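You operate a simulated robot arm through the tools that you are given. There is no shell and no other tool. Be economical: measure what you need, move in short steps, check, and stop when the job is done.

Carry out the task below with a simulated two-armed robot. There is one attempt and no reset: what you move stays moved.

## Task
Hold the blue bucket on the island bench steady with one hand, lift the hose nozzle out of it with the other and set it down on the island bench.
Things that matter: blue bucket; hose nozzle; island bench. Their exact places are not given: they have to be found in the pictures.

The check looks at the end state, three seconds after you hand in, the way a careful person would. Anything else that was tipped, shoved, dropped, spilled or broken makes it a failure.

## Robot
Two 6-joint arms with two-finger parallel grippers on one trunk, on a base that drives. Base frame: it is fixed to the floor where the robot stands at the start and does not move with it; the origin is under the middle of the robot, x ahead of it, y to its left, z up; the surface under the hand at the start is at about z = 880. Readings come in mm, degrees, newtons and seconds.
The left shoulder is at the start at [280, 185, 1055], the right one opposite. With the tool pointing down near the work surface each hand reaches from about 560 to 940 mm from the robot's upright axis, wherever it stands, measured 20 degrees to its own side. Places, roughly: island bench [1900, 0, 900]. Payload 1.57 kg a hand.
The tool frame of a hand sits at the grasp point between the pads (the TCP): z along the fingers, y along the line on which they close. The tips reach 30 mm beyond it. Largest opening 80 mm; finger width 17, thickness 12; the body of the gripper, 40 by 82 mm, starts 80 mm behind the TCP.
Orientation is told as [roll, pitch, yaw] about the base's x, y, z axes, in that order, counted from this pose: with the fingers straight down and closing along the base's y, the tool's x points along the base's -x, its y along +y and its z along -z.

## Interface
- The arms move only by the tool step_arm. It takes "left_rows", "right_rows" or both (then of equal length, played together; a hand with none holds still); each is a list of rows, each a list of 7 numbers: the closure, from 0 (fully open) to 1 (shut), then the shift along the base's x, y, z in mm, then the turn, a rotation vector about the base's x, y, z in degrees. In form: [[grip, tx, ty, tz, wx, wy, wz], ...]. A call has 1 to 20 rows; each row shifts and turns the commanded pose from where the row before left it. Rows are played at 5 a second. More than 50 mm and 8.6 degrees between two rows, or a gripper value outside its range, and nothing of the call is played. Where a pose cannot be reached the arm comes as near as it can. A force on the tool above 40 N (or 10 N above the force at the start of the call, whichever is more), or a blocked arm, ends the call early, and 0.2 s more pass. The fingers move at their own pace (about 153 mm/s each) and stop on an object; they squeeze with about 34 N. The grip force told is the motor's: it shows also when the fingers shut on nothing. Time passes only in rows, and 0.2 s behind the last, so rows that do not move let the fingers close. It gives the time, the measured TCP pose, the force on the tool (base axes), the opening and the grip force at its end, in the units of the frame above (readings bear some noise), with the torque about the TCP (base axes, N m) and any sound that the robot's microphone picked up, and new pictures: "show" is both (left out), scene, wrist or none (wrist: the cameras of the hands that moved).
- Cameras (640 x 400 px; columns grow to the right, rows downward): "scene" is now at [222.5, -16.2, 1493.1]; the picture's right is [-0.19, -0.98, 0.00], its down [-0.80, 0.16, -0.58] and it looks along [0.57, -0.11, -0.82] (base axes); focal length 294 px, centre (320, 200). "left" rides on the left gripper at [72, 7, -122] in its tool frame; the picture's right is [-0.09, 1.00, 0.00], its down [-0.84, -0.08, -0.54] and it looks along [-0.54, -0.05, 0.84] (tool axes); focal length 238 px, centre (320, 200). "right" rides on the right gripper at [72, -7, -122] in its tool frame; the picture's right is [0.09, 1.00, 0.00], its down [-0.84, 0.08, -0.54] and it looks along [-0.54, 0.05, 0.84] (tool axes); focal length 238 px, centre (320, 200).
- slide_trunk(by): slides the trunk up (or, below 0, down) by that many mm; the arms and the scene camera ride with it, the base frame stays. It gives what a move gives, with no picture.
- steer(legs): drives the robot by 1 to 6 legs, each [ahead, turn to the left] in mm and degrees, along the robot's own axes; the way and the turn of a leg run together, so that a leg with both is an arc; at most 1500 mm and 180 degrees a leg. The arms and the cameras ride along, it lands a little off, and it stops where it bumps. It gives what a move gives, and a new picture of the scene camera.
- head_to(pan, tilt): turns the head with the scene camera to pan (to the left, within 86 degrees either way) and tilt (down, from -29 to 69), counted from straight ahead of the robot. It gives what a move gives, and a new picture of the scene camera.
- probe_pixels(camera, pixels): there is no depth. For up to 12 entries [column, row, z] of the newest picture of that camera ("zoom" is the newest enlarged one), the place [x, y] in the base frame at which the ray of that pixel passes the height z, good to about 2 mm, but the place of the scene camera against the robot may be out by one fixed shift of up to 18 mm in any direction. It takes no simulated time.
- zoom(camera, box): a new picture of the part [left, top, right, bottom] of that camera's present view, enlarged. It takes no simulated time.
- finish_job(): hands the job in; it is judged then, once.

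Keep the steps short. Do not move on a guess: measure, check each grasp and each placing, and mend mistakes. In all there are 80 turns and 260 pictures (those below and enlarged ones count). Leave the grippers open and the arms clear of the work at the hand-in unless told otherwise, and finish with a single line.

The tools are called after "Emit:" as a command line: name --argument value ..., lists and objects as JSON in quotes. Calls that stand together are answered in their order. step_arm: Moves the arms, as the interface text tells. Its arguments: {"type":"object","properties":{"left_rows":{"type":"array","items":{"type":"array","items":{"type":"number"}}},"right_rows":{"type":"array","items":{"type":"array","items":{"type":"number"}}},"show":{"type":"string","enum":["both","scene","wrist","none"]}},"required":[]} The other tools are called the same way: slide_trunk (by) slides the trunk up or down; steer (legs) drives the base; head_to (pan, tilt) turns the head that bears the scene camera; probe_pixels (camera, pixels) gives the place at which the rays of pixels pass given heights; zoom (camera, box) takes an enlarged picture of a part of a camera's view; finish_job () hands the job in.

At the start:

```text
time: 0.0
left_tool_pos: [591.3, 163.8, 1212.5]
left_ee_rot: [-0.1, -0.1, -0.1]
left_ft_force: [-0.4, -0.4, -0.1]
left_torque: [-0.02, 0.0, -0.02]
left_opening: 79.9
left_finger_force: 0.1
right_tool_pos: [532.2, -296.8, 1158.5]
right_ee_rot: [0.0, 0.0, 0.0]
right_ft_force: [-0.5, 0.2, 0.0]
right_torque: [-0.02, -0.03, -0.02]
right_opening: 79.8
right_finger_force: 0.1
trunk travel left (down, up): [-750.0, 240.0]
robot x, y, heading: [-0.8, 1.9, -0.0]
head pan, tilt: [-11.2, 54.6]
```

scene: 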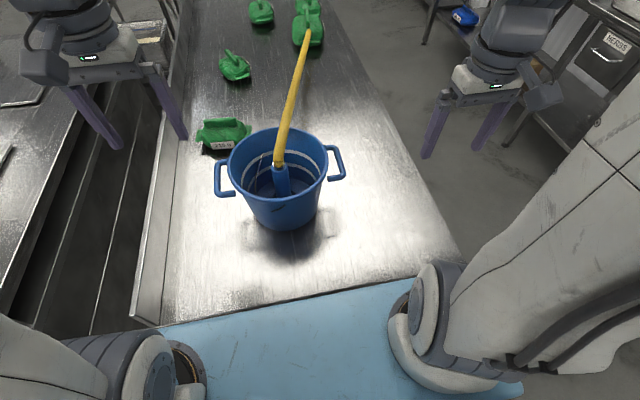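
right: 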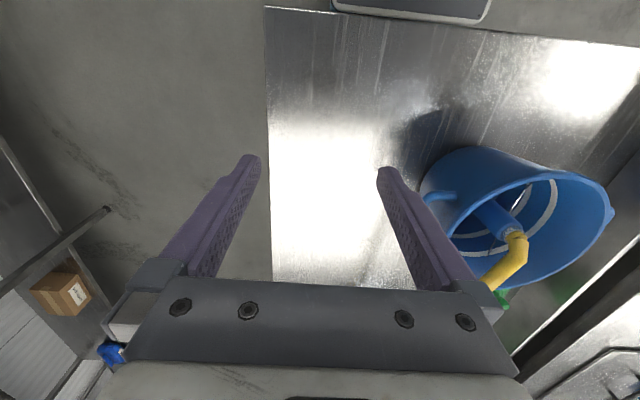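
left: 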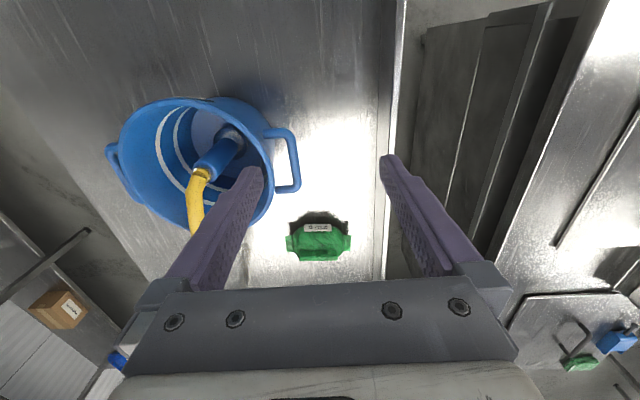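

I see a blue bucket with a yellow hose and blue nozzle in it, on a steel bench right ahead (scene ~280,185). I'll zoom in and measure it, both at the bench and near the rim.

Emit:
zoom --camera "scene" --box '[180, 0, 380, 250]'

Emit:
zoom --camera "left" --box '[90, 80, 310, 240]'

Emit:
probe_pixels --camera "scene" --pixels '[[285, 228, 880], [245, 200, 880], [318, 200, 880], [160, 325, 880], [440, 275, 880], [278, 175, 1000], [229, 160, 1080], [328, 155, 1080], [278, 127, 1080], [285, 198, 1080], [307, 30, 900]]'

Emit:
probe_pixels --camera "left" --pixels '[[210, 97, 880], [298, 160, 1080], [107, 155, 1080], [265, 150, 1080], [120, 150, 1080], [203, 172, 1080], [235, 140, 1000]]'

Emit:
probe_pixels --camera "right" --pixels '[[440, 195, 1080], [614, 210, 1080], [515, 235, 1080], [500, 225, 1000]]'

```text
1.60 times, centred on (280, 125) of scene
```

zoom: 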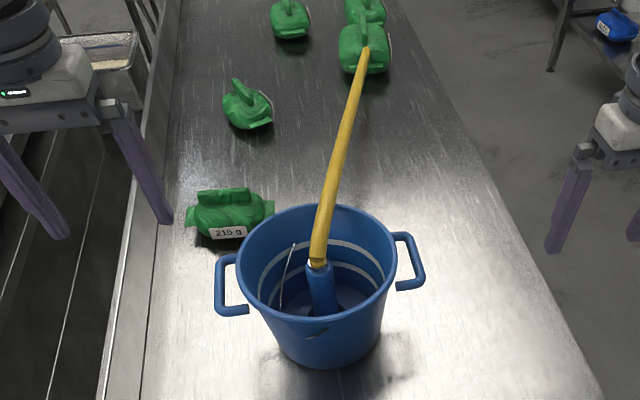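

```text
2.50 times, centred on (200, 160) of left
```

zoom: 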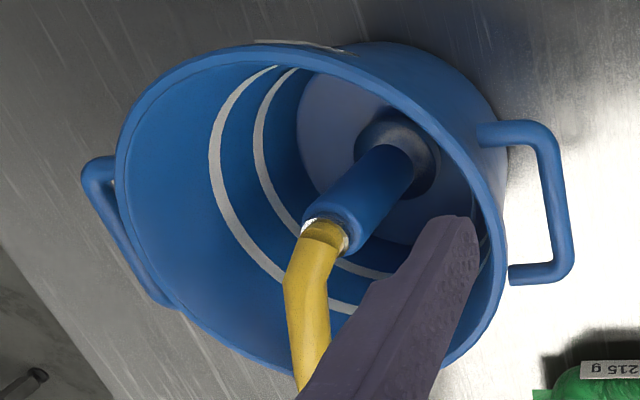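

```text
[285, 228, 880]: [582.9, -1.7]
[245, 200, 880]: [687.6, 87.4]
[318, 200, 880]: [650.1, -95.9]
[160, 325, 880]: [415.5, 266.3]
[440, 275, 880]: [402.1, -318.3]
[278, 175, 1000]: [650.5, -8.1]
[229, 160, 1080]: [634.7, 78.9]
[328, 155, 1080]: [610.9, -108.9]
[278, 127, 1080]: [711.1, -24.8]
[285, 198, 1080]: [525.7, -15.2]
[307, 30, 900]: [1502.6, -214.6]
```

```text
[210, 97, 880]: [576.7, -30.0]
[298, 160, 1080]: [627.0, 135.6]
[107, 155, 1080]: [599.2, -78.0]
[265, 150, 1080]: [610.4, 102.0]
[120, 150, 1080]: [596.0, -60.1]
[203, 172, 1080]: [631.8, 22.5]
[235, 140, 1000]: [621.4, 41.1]
```

```text
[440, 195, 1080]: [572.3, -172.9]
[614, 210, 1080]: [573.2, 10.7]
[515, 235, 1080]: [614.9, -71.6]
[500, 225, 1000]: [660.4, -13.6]
```

Next I'll triangulate the hose/nozzle junction, the handles and the rim by probing matching pixels at two heights in each camera.

Emit:
probe_pixels --camera "scene" --pixels '[[278, 164, 900], [278, 164, 1100], [217, 180, 900], [217, 180, 1100], [342, 163, 900], [342, 163, 1100], [229, 163, 900], [229, 163, 1100], [328, 163, 900], [328, 163, 1100], [281, 190, 900], [281, 190, 1100]]'

Emit:
probe_pixels --camera "left" --pixels '[[203, 174, 900], [203, 174, 1100], [299, 162, 900], [299, 162, 1100], [108, 160, 900], [108, 160, 1100], [274, 170, 900], [274, 170, 1100], [119, 150, 900], [119, 150, 1100], [232, 140, 900], [232, 140, 1100]]'

Emit:
zoom --camera "right" --box '[410, 120, 630, 300]'

```text
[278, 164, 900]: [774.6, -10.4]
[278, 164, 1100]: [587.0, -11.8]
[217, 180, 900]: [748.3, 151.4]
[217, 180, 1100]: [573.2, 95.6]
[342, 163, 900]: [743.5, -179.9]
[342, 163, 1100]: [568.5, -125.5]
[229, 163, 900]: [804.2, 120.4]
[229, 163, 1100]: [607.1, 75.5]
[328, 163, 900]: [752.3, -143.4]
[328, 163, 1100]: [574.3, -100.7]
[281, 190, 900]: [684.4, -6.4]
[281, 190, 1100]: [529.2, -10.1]
```

```text
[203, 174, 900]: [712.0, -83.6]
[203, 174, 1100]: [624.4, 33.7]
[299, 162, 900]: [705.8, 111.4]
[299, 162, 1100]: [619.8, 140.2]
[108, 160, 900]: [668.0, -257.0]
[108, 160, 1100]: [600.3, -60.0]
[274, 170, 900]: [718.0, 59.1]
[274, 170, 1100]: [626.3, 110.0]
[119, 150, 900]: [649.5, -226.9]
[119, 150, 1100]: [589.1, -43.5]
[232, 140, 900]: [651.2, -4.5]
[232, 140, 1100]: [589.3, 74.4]
```

```text
2.22 times, centred on (520, 210) of right
```

zoom: 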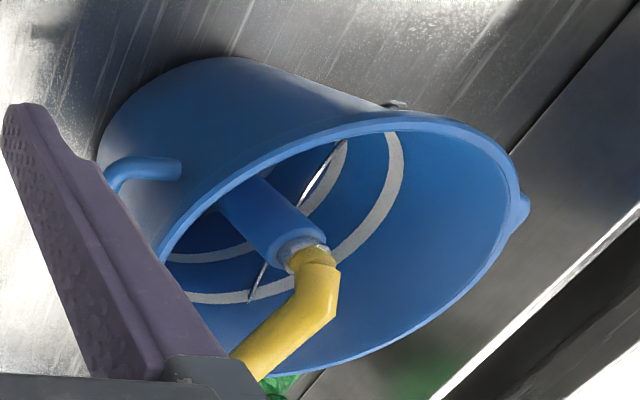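

Triangulation gives a hose/nozzle junction near (658,-11,1024), rim at z≈1025, bucket centre near (655,-12) and handles at y≈+125 and -150, z≈1000. I'll raise the head to see where the hose goes.

Emit:
head_to --pan -5 --tilt 25

```text
time: 0.9
left_tool_pos: [590.7, 164.7, 1212.4]
left_ee_rot: [0.0, 0.0, 0.0]
left_ft_force: [-0.2, -0.2, 0.6]
left_torque: [0.01, 0.05, -0.01]
left_opening: 80.1
left_finger_force: 0.0
right_tool_pos: [532.1, -295.6, 1158.7]
right_ee_rot: [0.0, 0.0, 0.0]
right_ft_force: [-0.1, 0.2, 0.2]
right_torque: [-0.01, 0.05, 0.01]
right_opening: 80.0
right_finger_force: 0.0
trunk travel left (down, up): [-750.0, 240.0]
robot x, y, heading: [-1.3, 0.7, -0.2]
head pan, tilt: [-5.0, 25.0]
```

scene: 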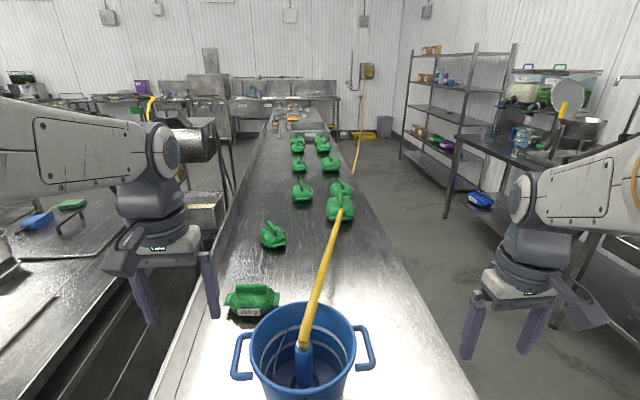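

The hose's far end shows near (342,208). I'll zoom on it.

Emit:
zoom --camera "scene" --box '[260, 60, 420, 240]'

Emit:
zoom --camera "scene" --box '[220, 250, 400, 400]'

```text
2.22 times, centred on (340, 150) of scene
```

zoom: 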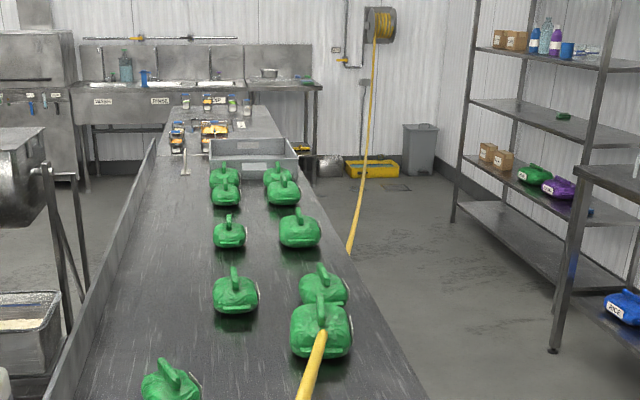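

```text
2.67 times, centred on (310, 325) of scene
```

zoom: 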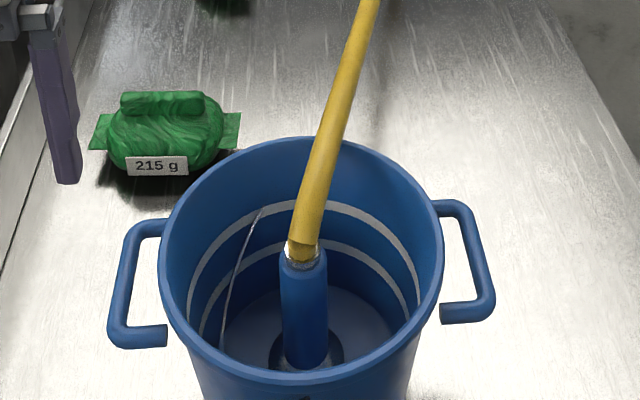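

The far end of the hose overlaps a green bag, so its true position is unclear. I'll raise the trunk 240 mm for parallax and look again.

Emit:
slide_trunk --by 240

Emit:
zoom --camera "scene" --box '[200, 160, 440, 400]'

```text
time: 3.4
left_tool_pos: [592.1, 164.7, 1451.5]
left_ee_rot: [0.0, 0.0, -0.1]
left_ft_force: [-0.3, -0.5, 0.3]
left_torque: [-0.04, -0.02, 0.0]
left_opening: 79.9
left_finger_force: 0.0
right_tool_pos: [534.3, -295.7, 1398.5]
right_ee_rot: [-0.1, 0.0, 0.0]
right_ft_force: [0.0, 0.0, -0.5]
right_torque: [0.01, -0.02, -0.01]
right_opening: 79.9
right_finger_force: 0.1
trunk travel left (down, up): [-990.0, 0.0]
robot x, y, heading: [3.0, 1.9, -0.0]
head pan, tilt: [-5.0, 25.0]
```

```text
1.67 times, centred on (320, 280) of scene
```

zoom: 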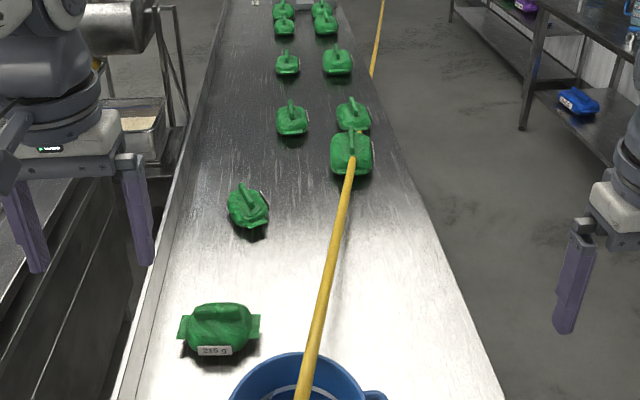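

The hose may continue past the bag toward the reel. I'll zoom tightly to check.

Emit:
zoom --camera "scene" --box '[310, 170, 390, 270]'

```text
4.00 times, centred on (350, 220) of scene
```

zoom: 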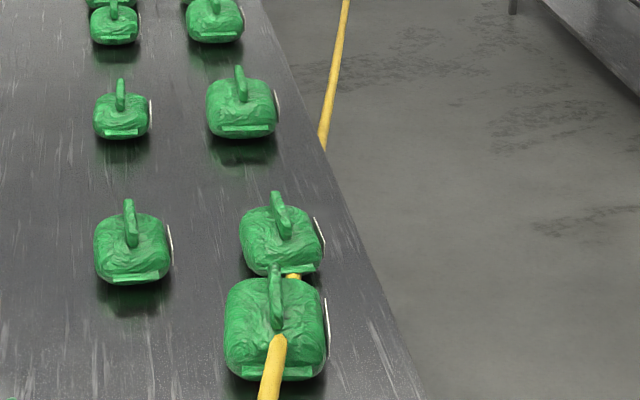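

The hose runs on through and behind the bag toward the reel, so it is a light tether. I'll lower the trunk back and look down at the bucket again.

Emit:
slide_trunk --by -240

Emit:
head_to --pan -3 --tilt 58

Emit:
zoom --camera "scene" --box '[200, 80, 400, 205]'

```text
time: 5.9
left_tool_pos: [592.6, 164.6, 1211.3]
left_ee_rot: [0.0, 0.0, 0.0]
left_ft_force: [-0.7, -0.9, -0.5]
left_torque: [-0.01, 0.03, 0.0]
left_opening: 80.1
left_finger_force: 0.1
right_tool_pos: [532.3, -295.2, 1157.7]
right_ee_rot: [0.1, 0.0, 0.0]
right_ft_force: [-0.1, -0.3, -0.5]
right_torque: [-0.03, -0.01, 0.03]
right_opening: 80.2
right_finger_force: 0.0
trunk travel left (down, up): [-750.0, 240.0]
robot x, y, heading: [-1.1, 3.7, 0.1]
head pan, tilt: [-5.0, 25.0]
```

```text
time: 6.9
left_tool_pos: [591.6, 164.8, 1212.3]
left_ee_rot: [0.0, 0.0, 0.0]
left_ft_force: [0.7, -0.4, 0.7]
left_torque: [-0.02, 0.0, 0.01]
left_opening: 80.1
left_finger_force: 0.1
right_tool_pos: [532.7, -295.1, 1159.7]
right_ee_rot: [-0.1, 0.1, 0.0]
right_ft_force: [0.4, 0.2, 0.0]
right_torque: [0.01, -0.04, 0.0]
right_opening: 80.1
right_finger_force: 0.0
trunk travel left (down, up): [-750.0, 240.0]
robot x, y, heading: [-1.8, 0.1, 0.0]
head pan, tilt: [-3.0, 58.0]
```

scene: 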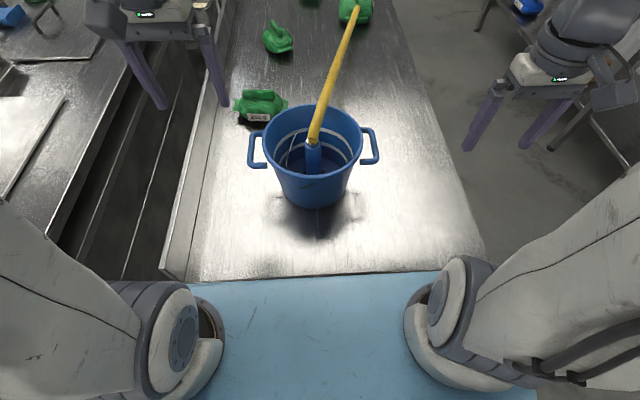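

```text
3.20 times, centred on (300, 142) of scene
```

zoom: 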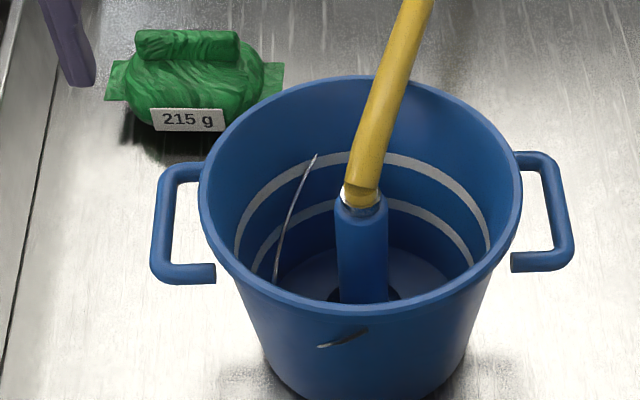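

I'll probe the rim extremes and nozzle in this view to pin the rim circle.

Emit:
probe_pixels --camera "zoom" --pixels '[[198, 195, 1025], [522, 190, 1025], [360, 75, 1025], [360, 318, 1025], [255, 285, 1025], [360, 195, 1025], [336, 270, 960], [388, 270, 960], [152, 225, 1000], [572, 220, 1000], [366, 180, 1030], [405, 30, 1040]]'

Emit:
probe_pixels --camera "scene" --pixels '[[314, 208, 880], [343, 180, 880], [350, 20, 900], [480, 262, 880], [440, 150, 880], [190, 280, 880], [285, 122, 880]]'

```text
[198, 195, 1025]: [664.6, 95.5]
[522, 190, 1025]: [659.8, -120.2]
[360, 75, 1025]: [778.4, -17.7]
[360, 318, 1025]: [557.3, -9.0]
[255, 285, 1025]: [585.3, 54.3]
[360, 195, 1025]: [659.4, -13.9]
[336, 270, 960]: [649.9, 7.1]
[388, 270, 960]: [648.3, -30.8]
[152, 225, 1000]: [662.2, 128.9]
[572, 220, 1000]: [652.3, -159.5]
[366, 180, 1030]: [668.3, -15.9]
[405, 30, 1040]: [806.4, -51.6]
```

```text
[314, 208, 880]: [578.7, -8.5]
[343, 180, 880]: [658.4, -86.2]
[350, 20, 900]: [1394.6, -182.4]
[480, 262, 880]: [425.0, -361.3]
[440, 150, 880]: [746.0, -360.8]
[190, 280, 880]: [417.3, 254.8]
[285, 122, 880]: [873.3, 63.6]
```

Rim circle: centre ≈(667,-13), radius ≈108 mm. There is also a thin wire-like thing inside. I'll triangulate it with the right wrist camera and cross-check the junction and rim height.

Emit:
probe_pixels --camera "right" --pixels '[[529, 186, 900], [529, 186, 1050], [491, 253, 900], [491, 253, 1050], [512, 231, 900], [512, 231, 1050], [607, 210, 900], [607, 210, 1050]]'

Emit:
probe_pixels --camera "zoom" --pixels '[[316, 155, 900], [316, 155, 1050], [274, 283, 900], [274, 283, 1050], [360, 203, 900], [360, 203, 1050], [345, 337, 900], [345, 337, 1050]]'

Emit:
zoom --camera "scene" --box '[255, 95, 335, 195]'

```text
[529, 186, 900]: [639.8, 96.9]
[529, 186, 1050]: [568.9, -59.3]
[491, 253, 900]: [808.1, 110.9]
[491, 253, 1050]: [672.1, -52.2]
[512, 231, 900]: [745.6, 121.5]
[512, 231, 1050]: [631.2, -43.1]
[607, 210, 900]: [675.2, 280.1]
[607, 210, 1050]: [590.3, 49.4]
```

```text
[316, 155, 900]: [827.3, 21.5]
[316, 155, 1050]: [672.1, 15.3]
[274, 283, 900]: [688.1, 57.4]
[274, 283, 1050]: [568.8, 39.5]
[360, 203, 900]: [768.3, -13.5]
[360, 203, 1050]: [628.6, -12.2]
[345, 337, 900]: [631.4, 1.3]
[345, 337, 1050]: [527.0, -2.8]
```

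```text
4.00 times, centred on (295, 145) of scene
```

zoom: 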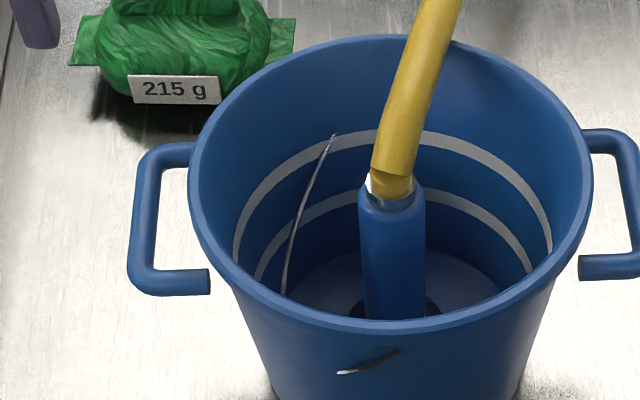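

Three cameras agree on the junction at (653,-13,1022). The wire looks like a bail lying inside at the left, away from my grasp. Plan: the left hand pinches the rim at the rear-left (about 728,74), and the right hand takes the nozzle from the front with a pitch. First I'll move the left hand above the rim, with closing direction radial and tilted 10° to match the wall.

Emit:
step_arm --left_rows '[[0, 27, -14, -8, 0, 0, -7], [0, 27, -14, -8, 0, 0, -7], [0, 27, -14, -8, 0, 0, -7], [0, 27, -14, -8, 0, 0, -7], [0, 27, -14, -8, 0, 0, -7], [0, 0, 0, -20, -4.1, 2.87, 0], [0, 0, 0, -20, -4.1, 2.87, 0]]'

```text
time: 8.5
left_tool_pos: [727.1, 94.1, 1131.4]
left_ee_rot: [-9.9, 0.0, -35.1]
left_ft_force: [0.0, -0.1, 0.6]
left_torque: [-0.01, -0.02, 0.0]
left_opening: 80.2
left_finger_force: 0.0
right_tool_pos: [532.3, -295.1, 1159.0]
right_ee_rot: [-0.1, 0.0, 0.0]
right_ft_force: [-0.7, 0.9, 0.0]
right_torque: [-0.03, 0.0, 0.01]
right_opening: 80.0
right_finger_force: 0.0
trunk travel left (down, up): [-750.0, 240.0]
robot x, y, heading: [1.2, 2.1, -0.1]
head pan, tilt: [-3.0, 58.0]
```

scene: 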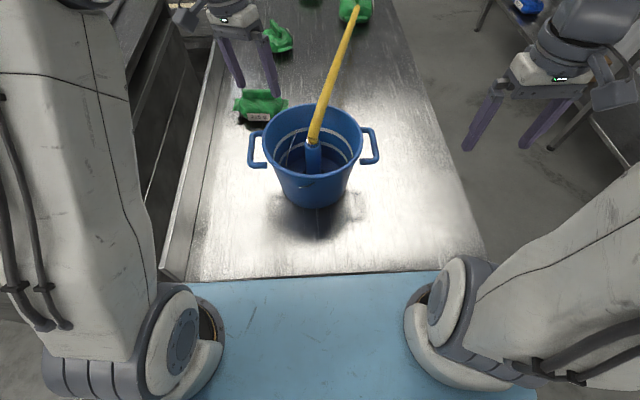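
left: 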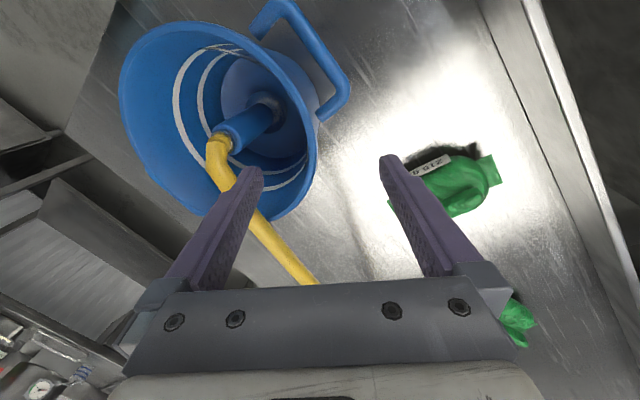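

The hand is above the rear-left rim. I'll probe rim pixels in the left view at the assumed rim height.

Emit:
probe_pixels --camera "left" --pixels '[[317, 150, 1025], [316, 170, 1025], [305, 190, 1025], [288, 208, 1025], [119, 90, 1025], [180, 23, 1025], [317, 150, 1035], [305, 190, 1035], [119, 90, 1035], [180, 23, 1035], [213, 138, 1022]]'

Emit:
zoom --camera "left" --box '[100, 0, 360, 230]'

```text
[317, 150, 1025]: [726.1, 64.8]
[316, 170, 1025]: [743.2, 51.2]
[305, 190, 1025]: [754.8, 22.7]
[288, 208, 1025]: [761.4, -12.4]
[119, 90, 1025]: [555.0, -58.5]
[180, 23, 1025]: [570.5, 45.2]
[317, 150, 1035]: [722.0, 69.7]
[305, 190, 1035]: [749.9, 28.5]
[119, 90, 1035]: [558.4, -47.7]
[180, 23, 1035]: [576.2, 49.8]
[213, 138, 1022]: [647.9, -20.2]
```

```text
1.74 times, centred on (230, 115) of left
```

zoom: 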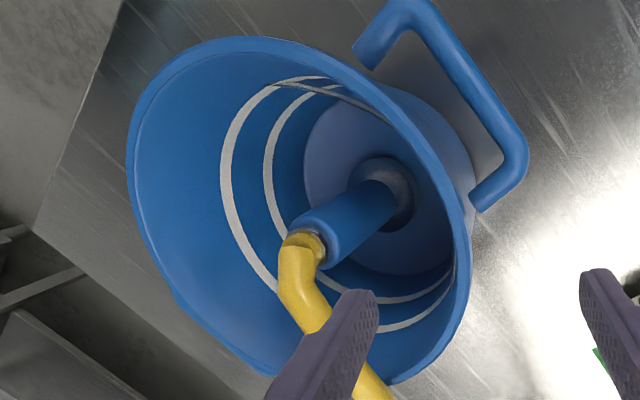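

The wrist camera fit puts the rim centre at ≈(657,-13) with r≈105, so the rim point is near (716,71). I'll align on that and descend part-way along the tilted tool axis.

Emit:
step_arm --left_rows '[[0, -0.6, -9, 0, 0, 0, 0], [0, -3, -4.2, -30, 0, 0, 0], [0, -3, -4.2, -30, 0, 0, 0]]'

Emit:
zoom --camera "scene" --box '[220, 30, 380, 200]'

```text
time: 9.3
left_tool_pos: [720.8, 76.6, 1071.9]
left_ee_rot: [-9.9, -0.1, -34.9]
left_ft_force: [0.0, 0.8, 0.2]
left_torque: [-0.01, -0.03, 0.02]
left_opening: 80.0
left_finger_force: 0.2
right_tool_pos: [532.8, -295.8, 1159.1]
right_ee_rot: [-0.1, 0.0, 0.0]
right_ft_force: [-0.4, -0.3, -0.2]
right_torque: [-0.05, -0.02, 0.01]
right_opening: 79.9
right_finger_force: 0.0
trunk travel left (down, up): [-750.0, 240.0]
robot x, y, heading: [-0.7, -0.6, -0.1]
head pan, tilt: [-3.0, 58.0]
```

scene: 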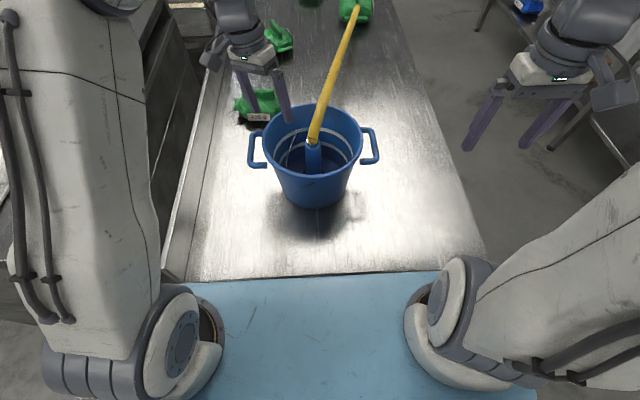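
left: 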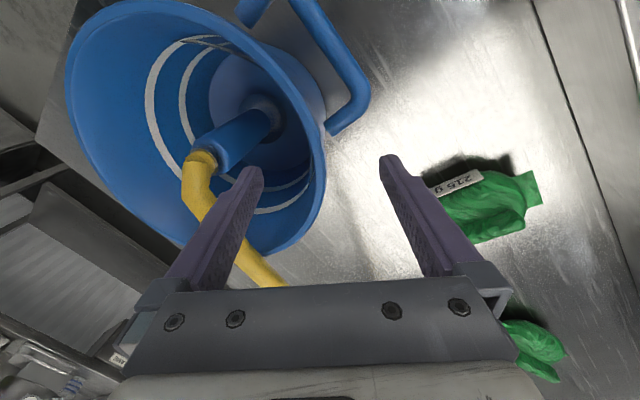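

```text
2.35 times, centred on (300, 115) of scene
```

zoom: 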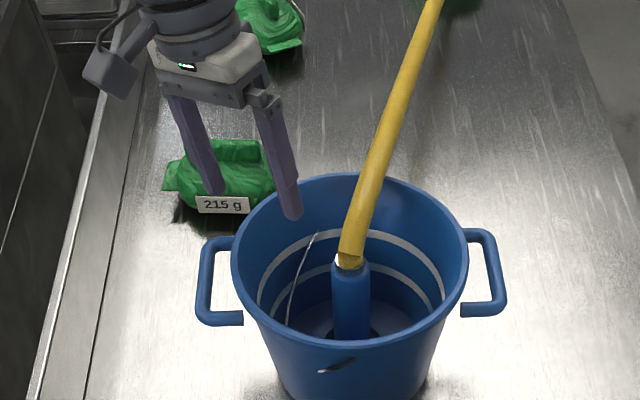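

The rim's right edge sits around (325,165) between the fingers. I'll probe it.

Emit:
probe_pixels --camera "left" --pixels '[[323, 140, 1025], [326, 165, 1025], [325, 190, 1025], [310, 225, 1025], [326, 165, 1035], [65, 90, 1025], [100, 8, 1025], [205, 155, 1022]]'

Emit:
zoom --camera "left" --box '[220, 80, 420, 240]'

```text
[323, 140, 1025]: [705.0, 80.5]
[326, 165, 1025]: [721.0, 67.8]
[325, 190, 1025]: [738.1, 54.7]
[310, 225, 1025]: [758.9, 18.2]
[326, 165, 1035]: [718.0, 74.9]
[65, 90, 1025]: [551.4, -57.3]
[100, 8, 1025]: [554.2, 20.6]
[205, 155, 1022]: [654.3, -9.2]
```

```text
2.50 times, centred on (320, 160) of left
```

zoom: 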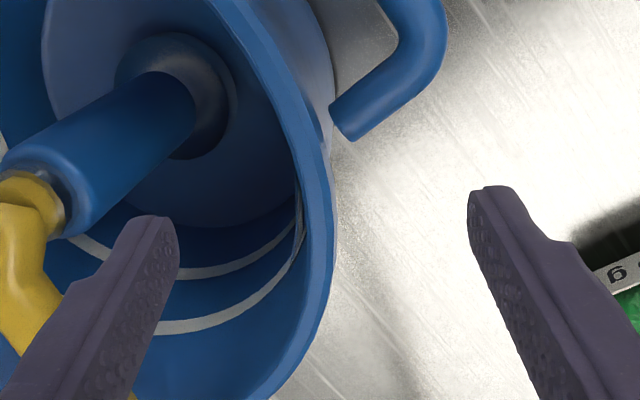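

The lip is centred between the fingers. I'll descend 42 mm along the tool axis.

Emit:
step_arm --left_rows '[[0, -2.1, -3, -21, 0, 0, 0], [0, -2.1, -3, -21, 0, 0, 0]]'

Emit:
zoom --camera "scene" --box '[220, 30, 380, 200]'

Emit:
zoom --camera "left" --box '[220, 80, 420, 240]'

```text
time: 9.9
left_tool_pos: [715.6, 69.8, 1030.8]
left_ee_rot: [-10.0, -0.1, -35.1]
left_ft_force: [0.3, 0.6, 0.5]
left_torque: [-0.03, 0.02, -0.02]
left_opening: 80.0
left_finger_force: 0.0
right_tool_pos: [532.7, -296.4, 1159.6]
right_ee_rot: [0.1, 0.0, 0.0]
right_ft_force: [0.6, 1.1, -0.1]
right_torque: [0.02, 0.01, 0.0]
right_opening: 80.2
right_finger_force: 0.2
trunk travel left (down, up): [-750.0, 240.0]
robot x, y, heading: [4.0, 0.4, -0.4]
head pan, tilt: [-3.0, 58.0]
```

scene: 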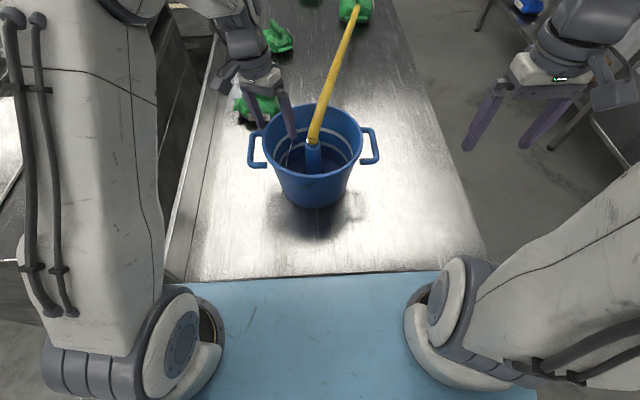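
left: 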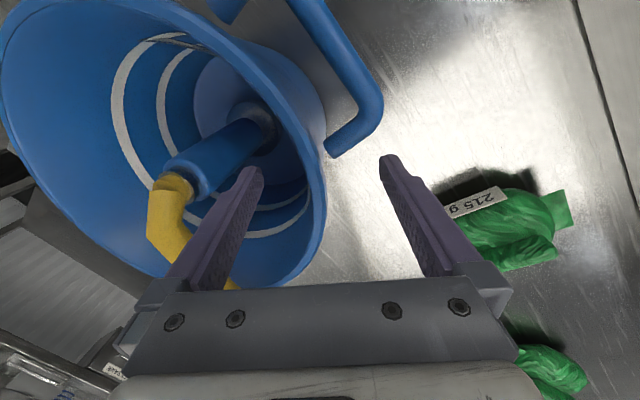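

```text
2.35 times, centred on (300, 115) of scene
```

zoom: 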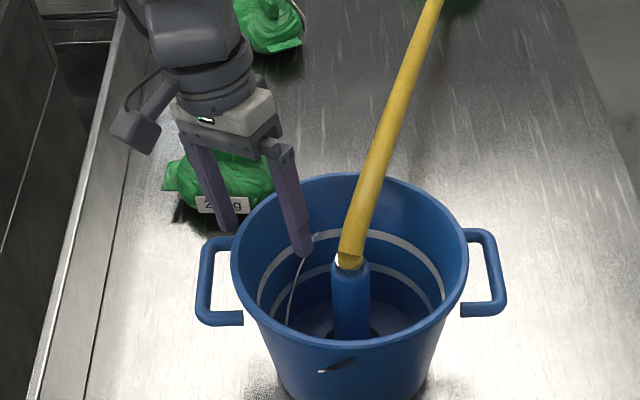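

```text
2.50 times, centred on (320, 160) of left
```

zoom: 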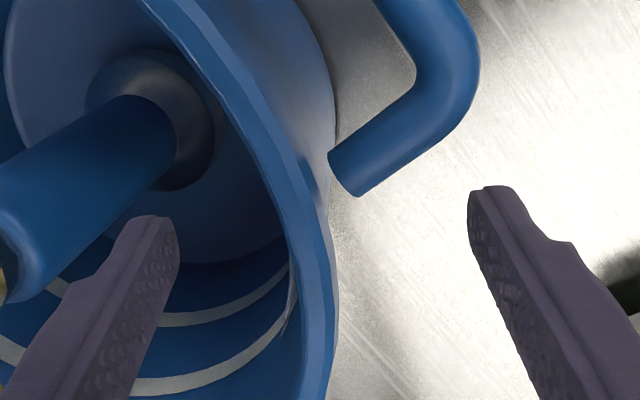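

The lip lies centred at the grasp point. I'll close part-way, to about 28 mm, and check the centring.

Emit:
step_arm --left_rows '[[0.4, 0, 0, 0, 0, 0, 0], [0.65, 0, 0, 0, 0, 0, 0], [0.65, 0, 0, 0, 0, 0, 0]]' --show "none"

Emit:
zoom --camera "left" --box '[240, 110, 400, 230]'

```text
time: 10.7
left_tool_pos: [716.3, 70.0, 1030.6]
left_ee_rot: [-10.0, 0.0, -34.9]
left_ft_force: [0.4, 0.4, -0.5]
left_torque: [-0.01, 0.03, -0.01]
left_opening: 27.9
left_finger_force: 0.1
right_tool_pos: [532.2, -295.1, 1158.3]
right_ee_rot: [0.0, 0.0, 0.0]
right_ft_force: [-0.2, 0.2, -0.3]
right_torque: [-0.02, -0.03, -0.04]
right_opening: 80.2
right_finger_force: 0.1
trunk travel left (down, up): [-750.0, 240.0]
robot x, y, heading: [1.0, 2.1, 0.1]
head pan, tilt: [-3.0, 58.0]
```

```text
3.33 times, centred on (320, 170) of left
```

zoom: 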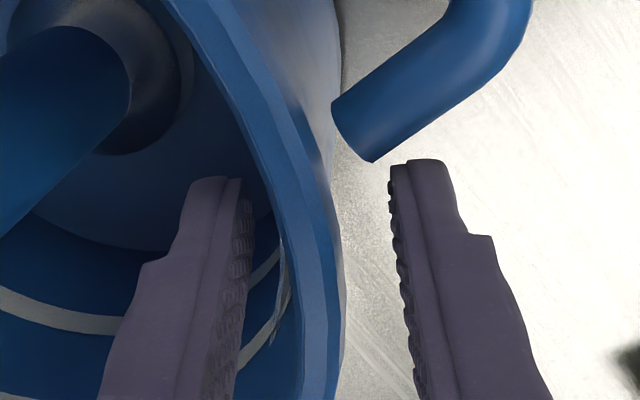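

The wall is centred within about 1 mm, so I'll close on it.

Emit:
step_arm --left_rows '[[0.8, 0, 0, 0, 0, 0, 0], [0.9, 0, 0, 0, 0, 0, 0], [1, 0, 0, 0, 0, 0, 0], [1, 0, 0, 0, 0, 0, 0]]'

Emit:
zoom --camera "scene" --box '[220, 30, 380, 200]'

```text
time: 11.7
left_tool_pos: [716.5, 71.4, 1030.6]
left_ee_rot: [-10.1, 0.0, -35.0]
left_ft_force: [-0.5, -0.4, 2.0]
left_torque: [0.56, 0.06, -0.01]
left_opening: 2.6
left_finger_force: 23.9
right_tool_pos: [532.2, -296.0, 1160.0]
right_ee_rot: [0.0, 0.0, 0.0]
right_ft_force: [-0.4, 0.4, 0.7]
right_torque: [0.0, 0.0, 0.01]
right_opening: 79.8
right_finger_force: 0.1
trunk travel left (down, up): [-750.0, 240.0]
robot x, y, heading: [1.2, -2.0, -0.1]
head pan, tilt: [-3.0, 58.0]
```

scene: 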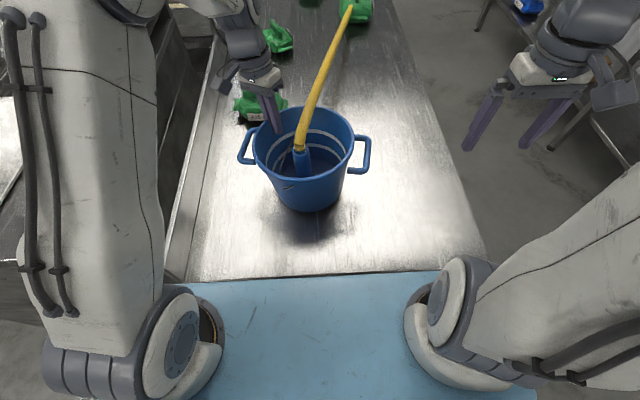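
left: 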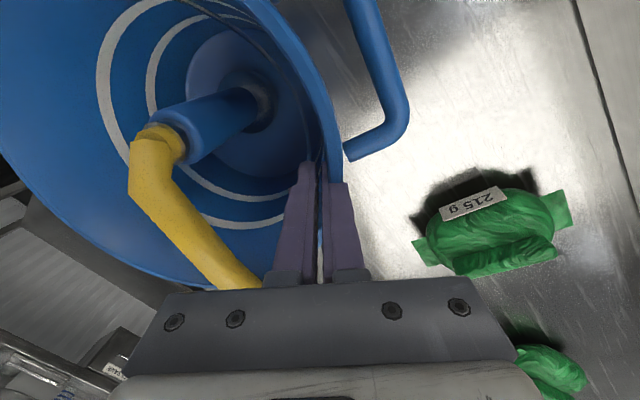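

```text
2.35 times, centred on (300, 115) of scene
```

zoom: 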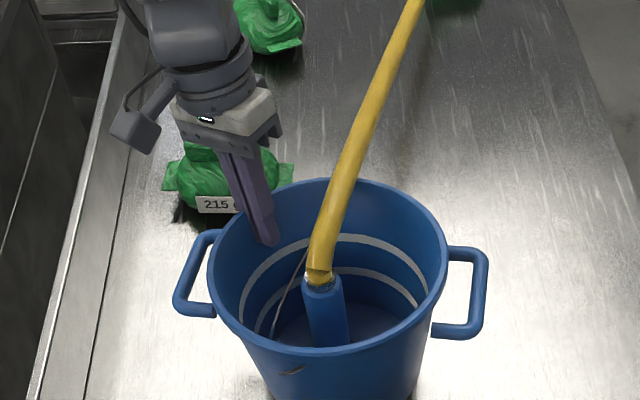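

The wall is held at a thin 2.6 mm, but the bucket has turned and shifted slightly in the pinch. I'll zoom on its base to see whether it still sits flat.

Emit:
zoom --camera "scene" --box '[230, 100, 390, 230]'

Emit:
zoom --camera "right" --box '[380, 90, 640, 310]'

```text
3.08 times, centred on (310, 165) of scene
```

zoom: 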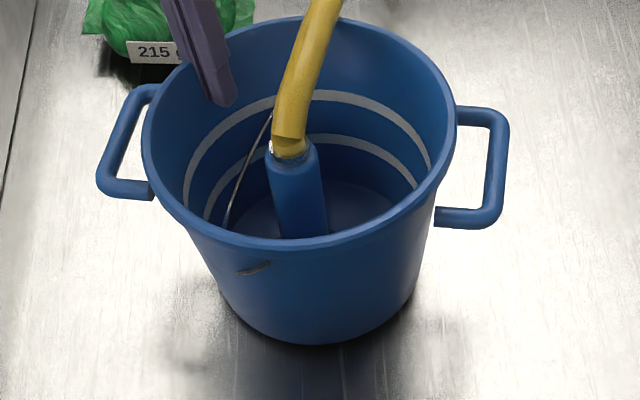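

```text
1.82 times, centred on (510, 200) of right
```

zoom: 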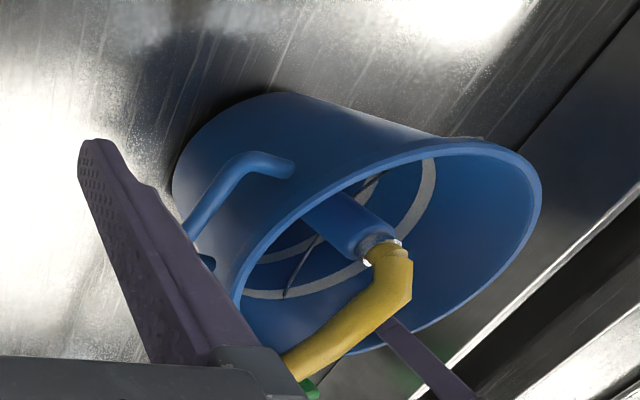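

The bucket leans slightly left, so my hand tilt was a little more than the wall taper. I'll rotate the hand back by 2° and watch the torque.

Emit:
step_arm --left_rows '[[1, 0, 0, 0, 1.64, -1.15, 0], [1, 0, 0, 0, 0, 0, 0]]' --show "none"

Emit:
zoom --camera "scene" --box '[230, 100, 390, 230]'

```text
time: 12.3
left_tool_pos: [715.2, 69.6, 1030.3]
left_ee_rot: [-8.0, 0.1, -35.0]
left_ft_force: [-2.7, -4.5, 10.6]
left_torque: [-0.07, 0.9, 0.23]
left_opening: 2.8
left_finger_force: 23.4
right_tool_pos: [530.7, -296.0, 1158.6]
right_ee_rot: [0.0, 0.1, 0.0]
right_ft_force: [0.9, -0.3, 0.1]
right_torque: [-0.01, -0.01, -0.03]
right_opening: 80.3
right_finger_force: 0.1
trunk travel left (down, up): [-750.0, 240.0]
robot x, y, heading: [-0.2, 1.2, 0.2]
head pan, tilt: [-3.0, 58.0]
```

```text
3.08 times, centred on (310, 165) of scene
```

zoom: 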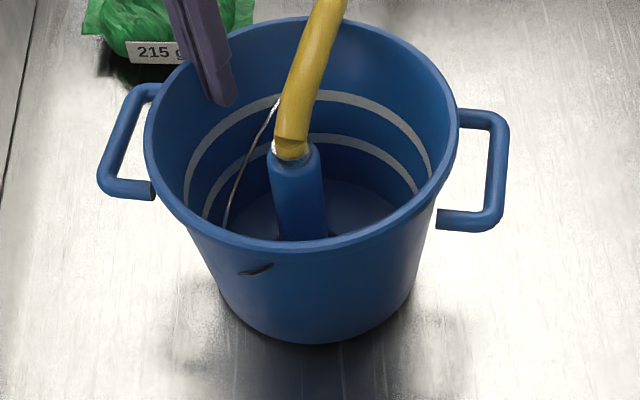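

The bucket now presses firmly on the bench (about 10 N) and sits level. Next I'll bring the right hand, pitched 20° so its body stays toward me, to a spot in front of and above the nozzle.

Emit:
step_arm --right_rows '[[0, 0, 38, 0, 0, -6.7, 0], [0, 0, 42, 0, 0, -6.7, 0], [0, 0, 42, 0, 0, -6.6, 0], [0, 5, 42, -5, 0, 0, 0], [0, 10, 42, -10, 0, 0, 0], [0, 10, 42, -10, 0, 0, 0], [0, 10, 40, -10, 0, 0, 0]]'

```text
time: 13.9
left_tool_pos: [715.3, 70.7, 1029.6]
left_ee_rot: [-7.9, 0.0, -35.0]
left_ft_force: [0.2, -3.7, 10.6]
left_torque: [0.11, 0.5, 0.28]
left_opening: 2.8
left_finger_force: 24.0
right_tool_pos: [591.0, -7.3, 1113.7]
right_ee_rot: [0.1, -20.0, 0.0]
right_ft_force: [-0.8, -0.4, 0.4]
right_torque: [0.04, 0.0, 0.0]
right_opening: 80.2
right_finger_force: 0.1
right hand out of reach, approached as far as the arm can: row 2, 3
trunk travel left (down, up): [-750.0, 240.0]
robot x, y, heading: [0.2, -4.0, 0.1]
head pan, tilt: [-3.0, 58.0]
```

scene: 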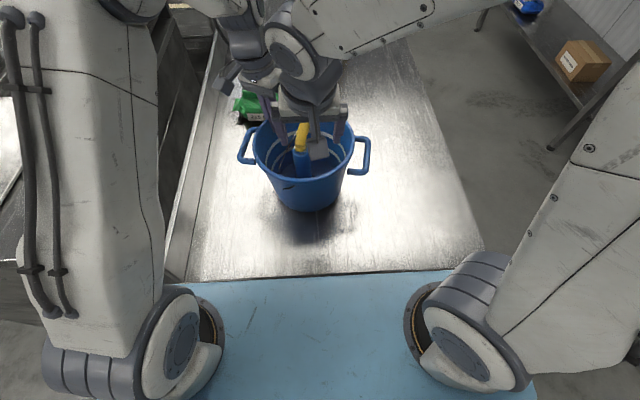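
right: 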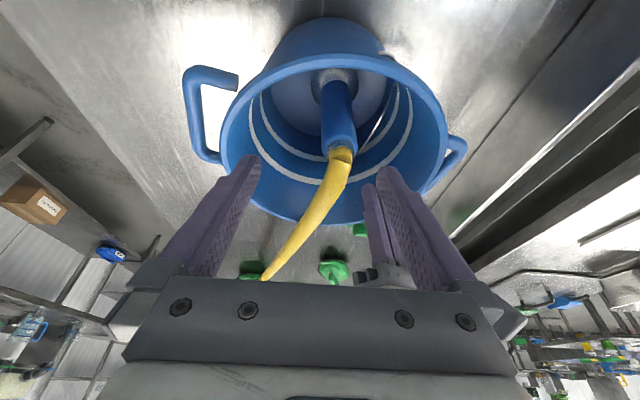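

The nozzle is now between the fingers' lanes. The right wrist looks close to the left wrist, so I'll zoom in on that and measure the junction.

Emit:
zoom --camera "scene" --box '[200, 0, 400, 180]'

Emit:
zoom --camera "right" --box '[220, 50, 460, 240]'

Emit:
probe_pixels --camera "right" --pixels '[[341, 150, 1015], [341, 150, 1025], [335, 105, 960], [338, 125, 990], [322, 146, 1010], [357, 146, 1010], [440, 140, 1025], [222, 140, 1025]]'

Emit:
probe_pixels --camera "scene" --pixels '[[300, 150, 1015], [300, 150, 1025], [300, 165, 980]]'

```text
2.22 times, centred on (300, 90) of scene
```

zoom: 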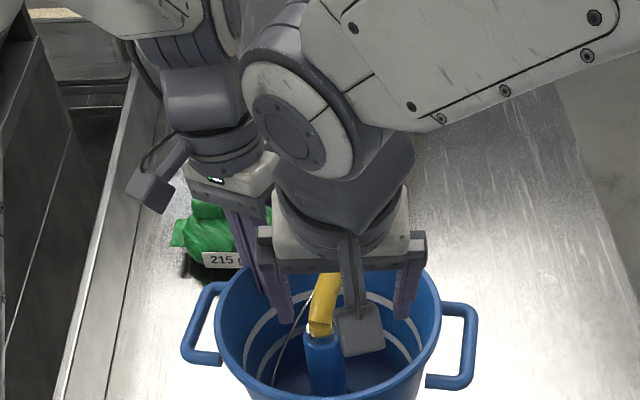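

```text
2.11 times, centred on (340, 145) of right
```

zoom: 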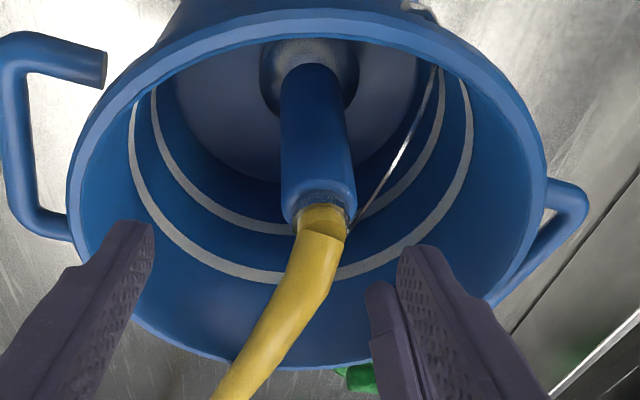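

```text
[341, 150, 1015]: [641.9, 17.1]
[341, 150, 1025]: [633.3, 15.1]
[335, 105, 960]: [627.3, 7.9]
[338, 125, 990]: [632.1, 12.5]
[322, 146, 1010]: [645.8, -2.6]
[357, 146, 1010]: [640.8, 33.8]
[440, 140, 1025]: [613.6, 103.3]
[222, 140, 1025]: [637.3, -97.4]
```

```text
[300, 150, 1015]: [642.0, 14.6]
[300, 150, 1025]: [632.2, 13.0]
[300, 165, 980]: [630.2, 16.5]
```

The junction is now near (642,16,~1018). The grippers are close but clear, so I'll narrow the opening to 60 mm, align y, and descend half-way along the tool axis.

Emit:
step_arm --right_rows '[[0.25, 5, 12, 0, 0, 0, 0], [0.25, 5, 11, 0, 0, 0, 0], [0.25, 10, 0, -28, 0, 0, 0], [0.25, 10, 0, -28, 0, 0, 0]]'

Emit:
zoom --camera "right" --box '[220, 50, 460, 240]'

Emit:
zoom --camera "scene" --box '[200, 0, 400, 180]'

```text
time: 14.9
left_tool_pos: [715.0, 70.0, 1031.7]
left_ee_rot: [-8.0, -0.1, -35.1]
left_ft_force: [1.7, -3.4, 10.5]
left_torque: [-0.13, 0.28, 0.32]
left_opening: 2.5
left_finger_force: 24.1
right_tool_pos: [621.7, 15.0, 1055.6]
right_ee_rot: [0.0, -20.0, 0.1]
right_ft_force: [-0.6, -0.4, -0.1]
right_torque: [0.03, 0.0, 0.01]
right_opening: 60.1
right_finger_force: 0.0
trunk travel left (down, up): [-750.0, 240.0]
robot x, y, heading: [-2.4, -2.7, -0.1]
head pan, tilt: [-3.0, 58.0]
```

scene: 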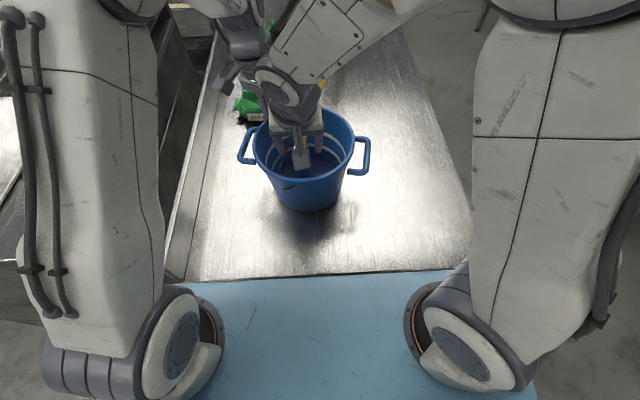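
right: 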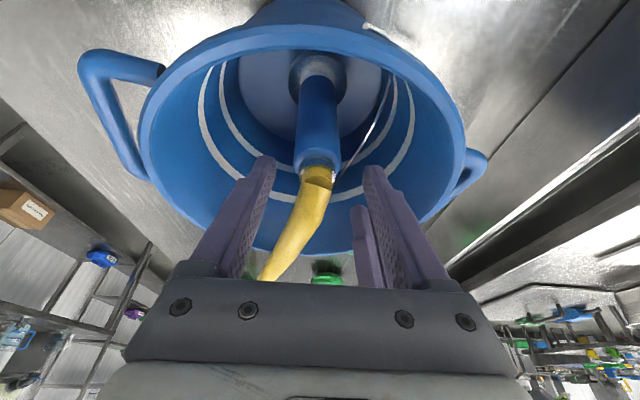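

```text
2.11 times, centred on (340, 145) of right
```

zoom: 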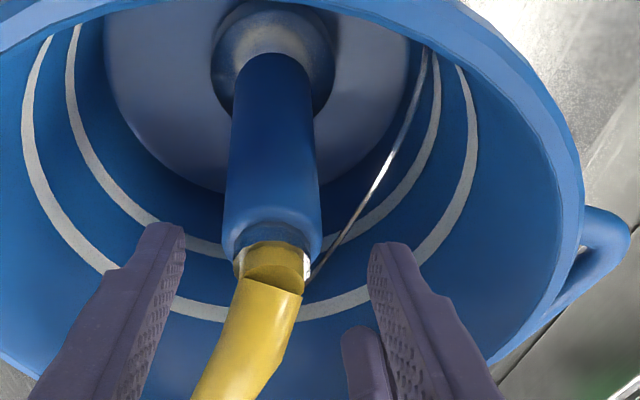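

```text
2.22 times, centred on (300, 90) of scene
```

zoom: 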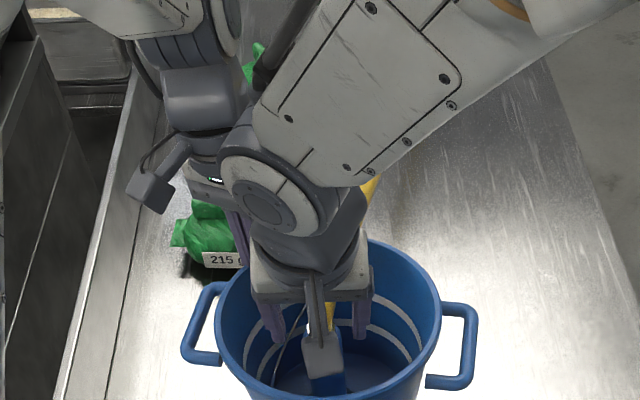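

The nozzle is centred between the fingers. I'll triangulate the junction's height with this pixel.

Emit:
probe_pixels --camera "right" --pixels '[[318, 172, 980], [318, 172, 1000], [318, 172, 1020], [317, 150, 960], [317, 150, 1000]]'

```text
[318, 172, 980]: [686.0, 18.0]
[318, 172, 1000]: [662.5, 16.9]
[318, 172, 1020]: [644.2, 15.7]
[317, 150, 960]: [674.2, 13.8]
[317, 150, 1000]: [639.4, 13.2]
```

The position is consistent at y≈16, x≈641. I'll descend 53 mm to put the pads on the nozzle body.

Emit:
step_arm --right_rows '[[0.25, 9.6, 0.5, -26, 0, 0, 0], [0.25, 9.6, 0.5, -26, 0, 0, 0]]' --show "wrist"

Emit:
zoom --camera "right" --box '[220, 80, 420, 240]'

```text
time: 15.5
left_tool_pos: [715.2, 70.2, 1031.5]
left_ee_rot: [-8.0, -0.2, -35.1]
left_ft_force: [3.1, -3.7, 11.4]
left_torque: [-0.16, 0.25, 0.25]
left_opening: 2.4
left_finger_force: 24.2
right_tool_pos: [642.4, 15.9, 1004.8]
right_ee_rot: [-0.1, -20.0, 0.0]
right_ft_force: [0.3, -0.8, 0.2]
right_torque: [0.0, 0.0, -0.02]
right_opening: 60.0
right_finger_force: 0.1
trunk travel left (down, up): [-750.0, 240.0]
robot x, y, heading: [1.4, 3.5, 0.2]
head pan, tilt: [-3.0, 58.0]
```

right: 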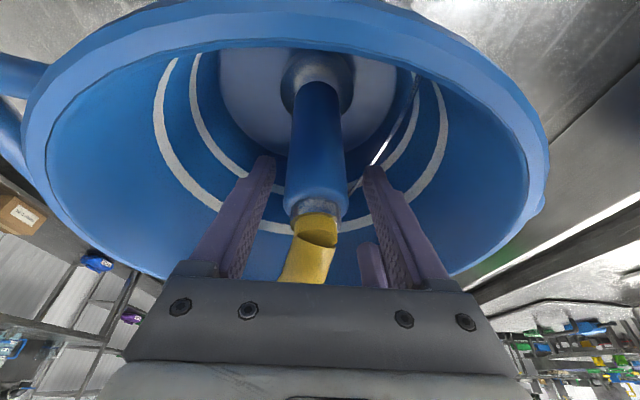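

```text
2.50 times, centred on (320, 160) of right
```

zoom: 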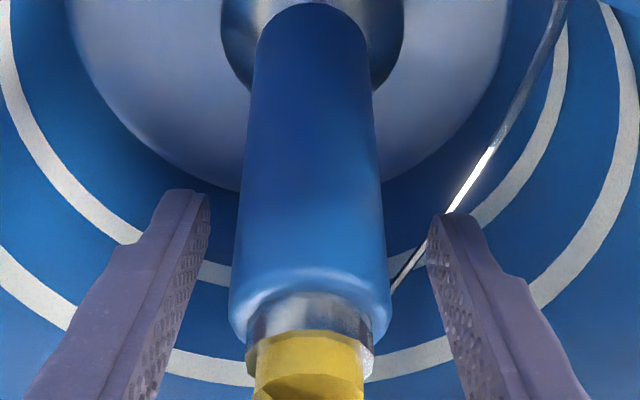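

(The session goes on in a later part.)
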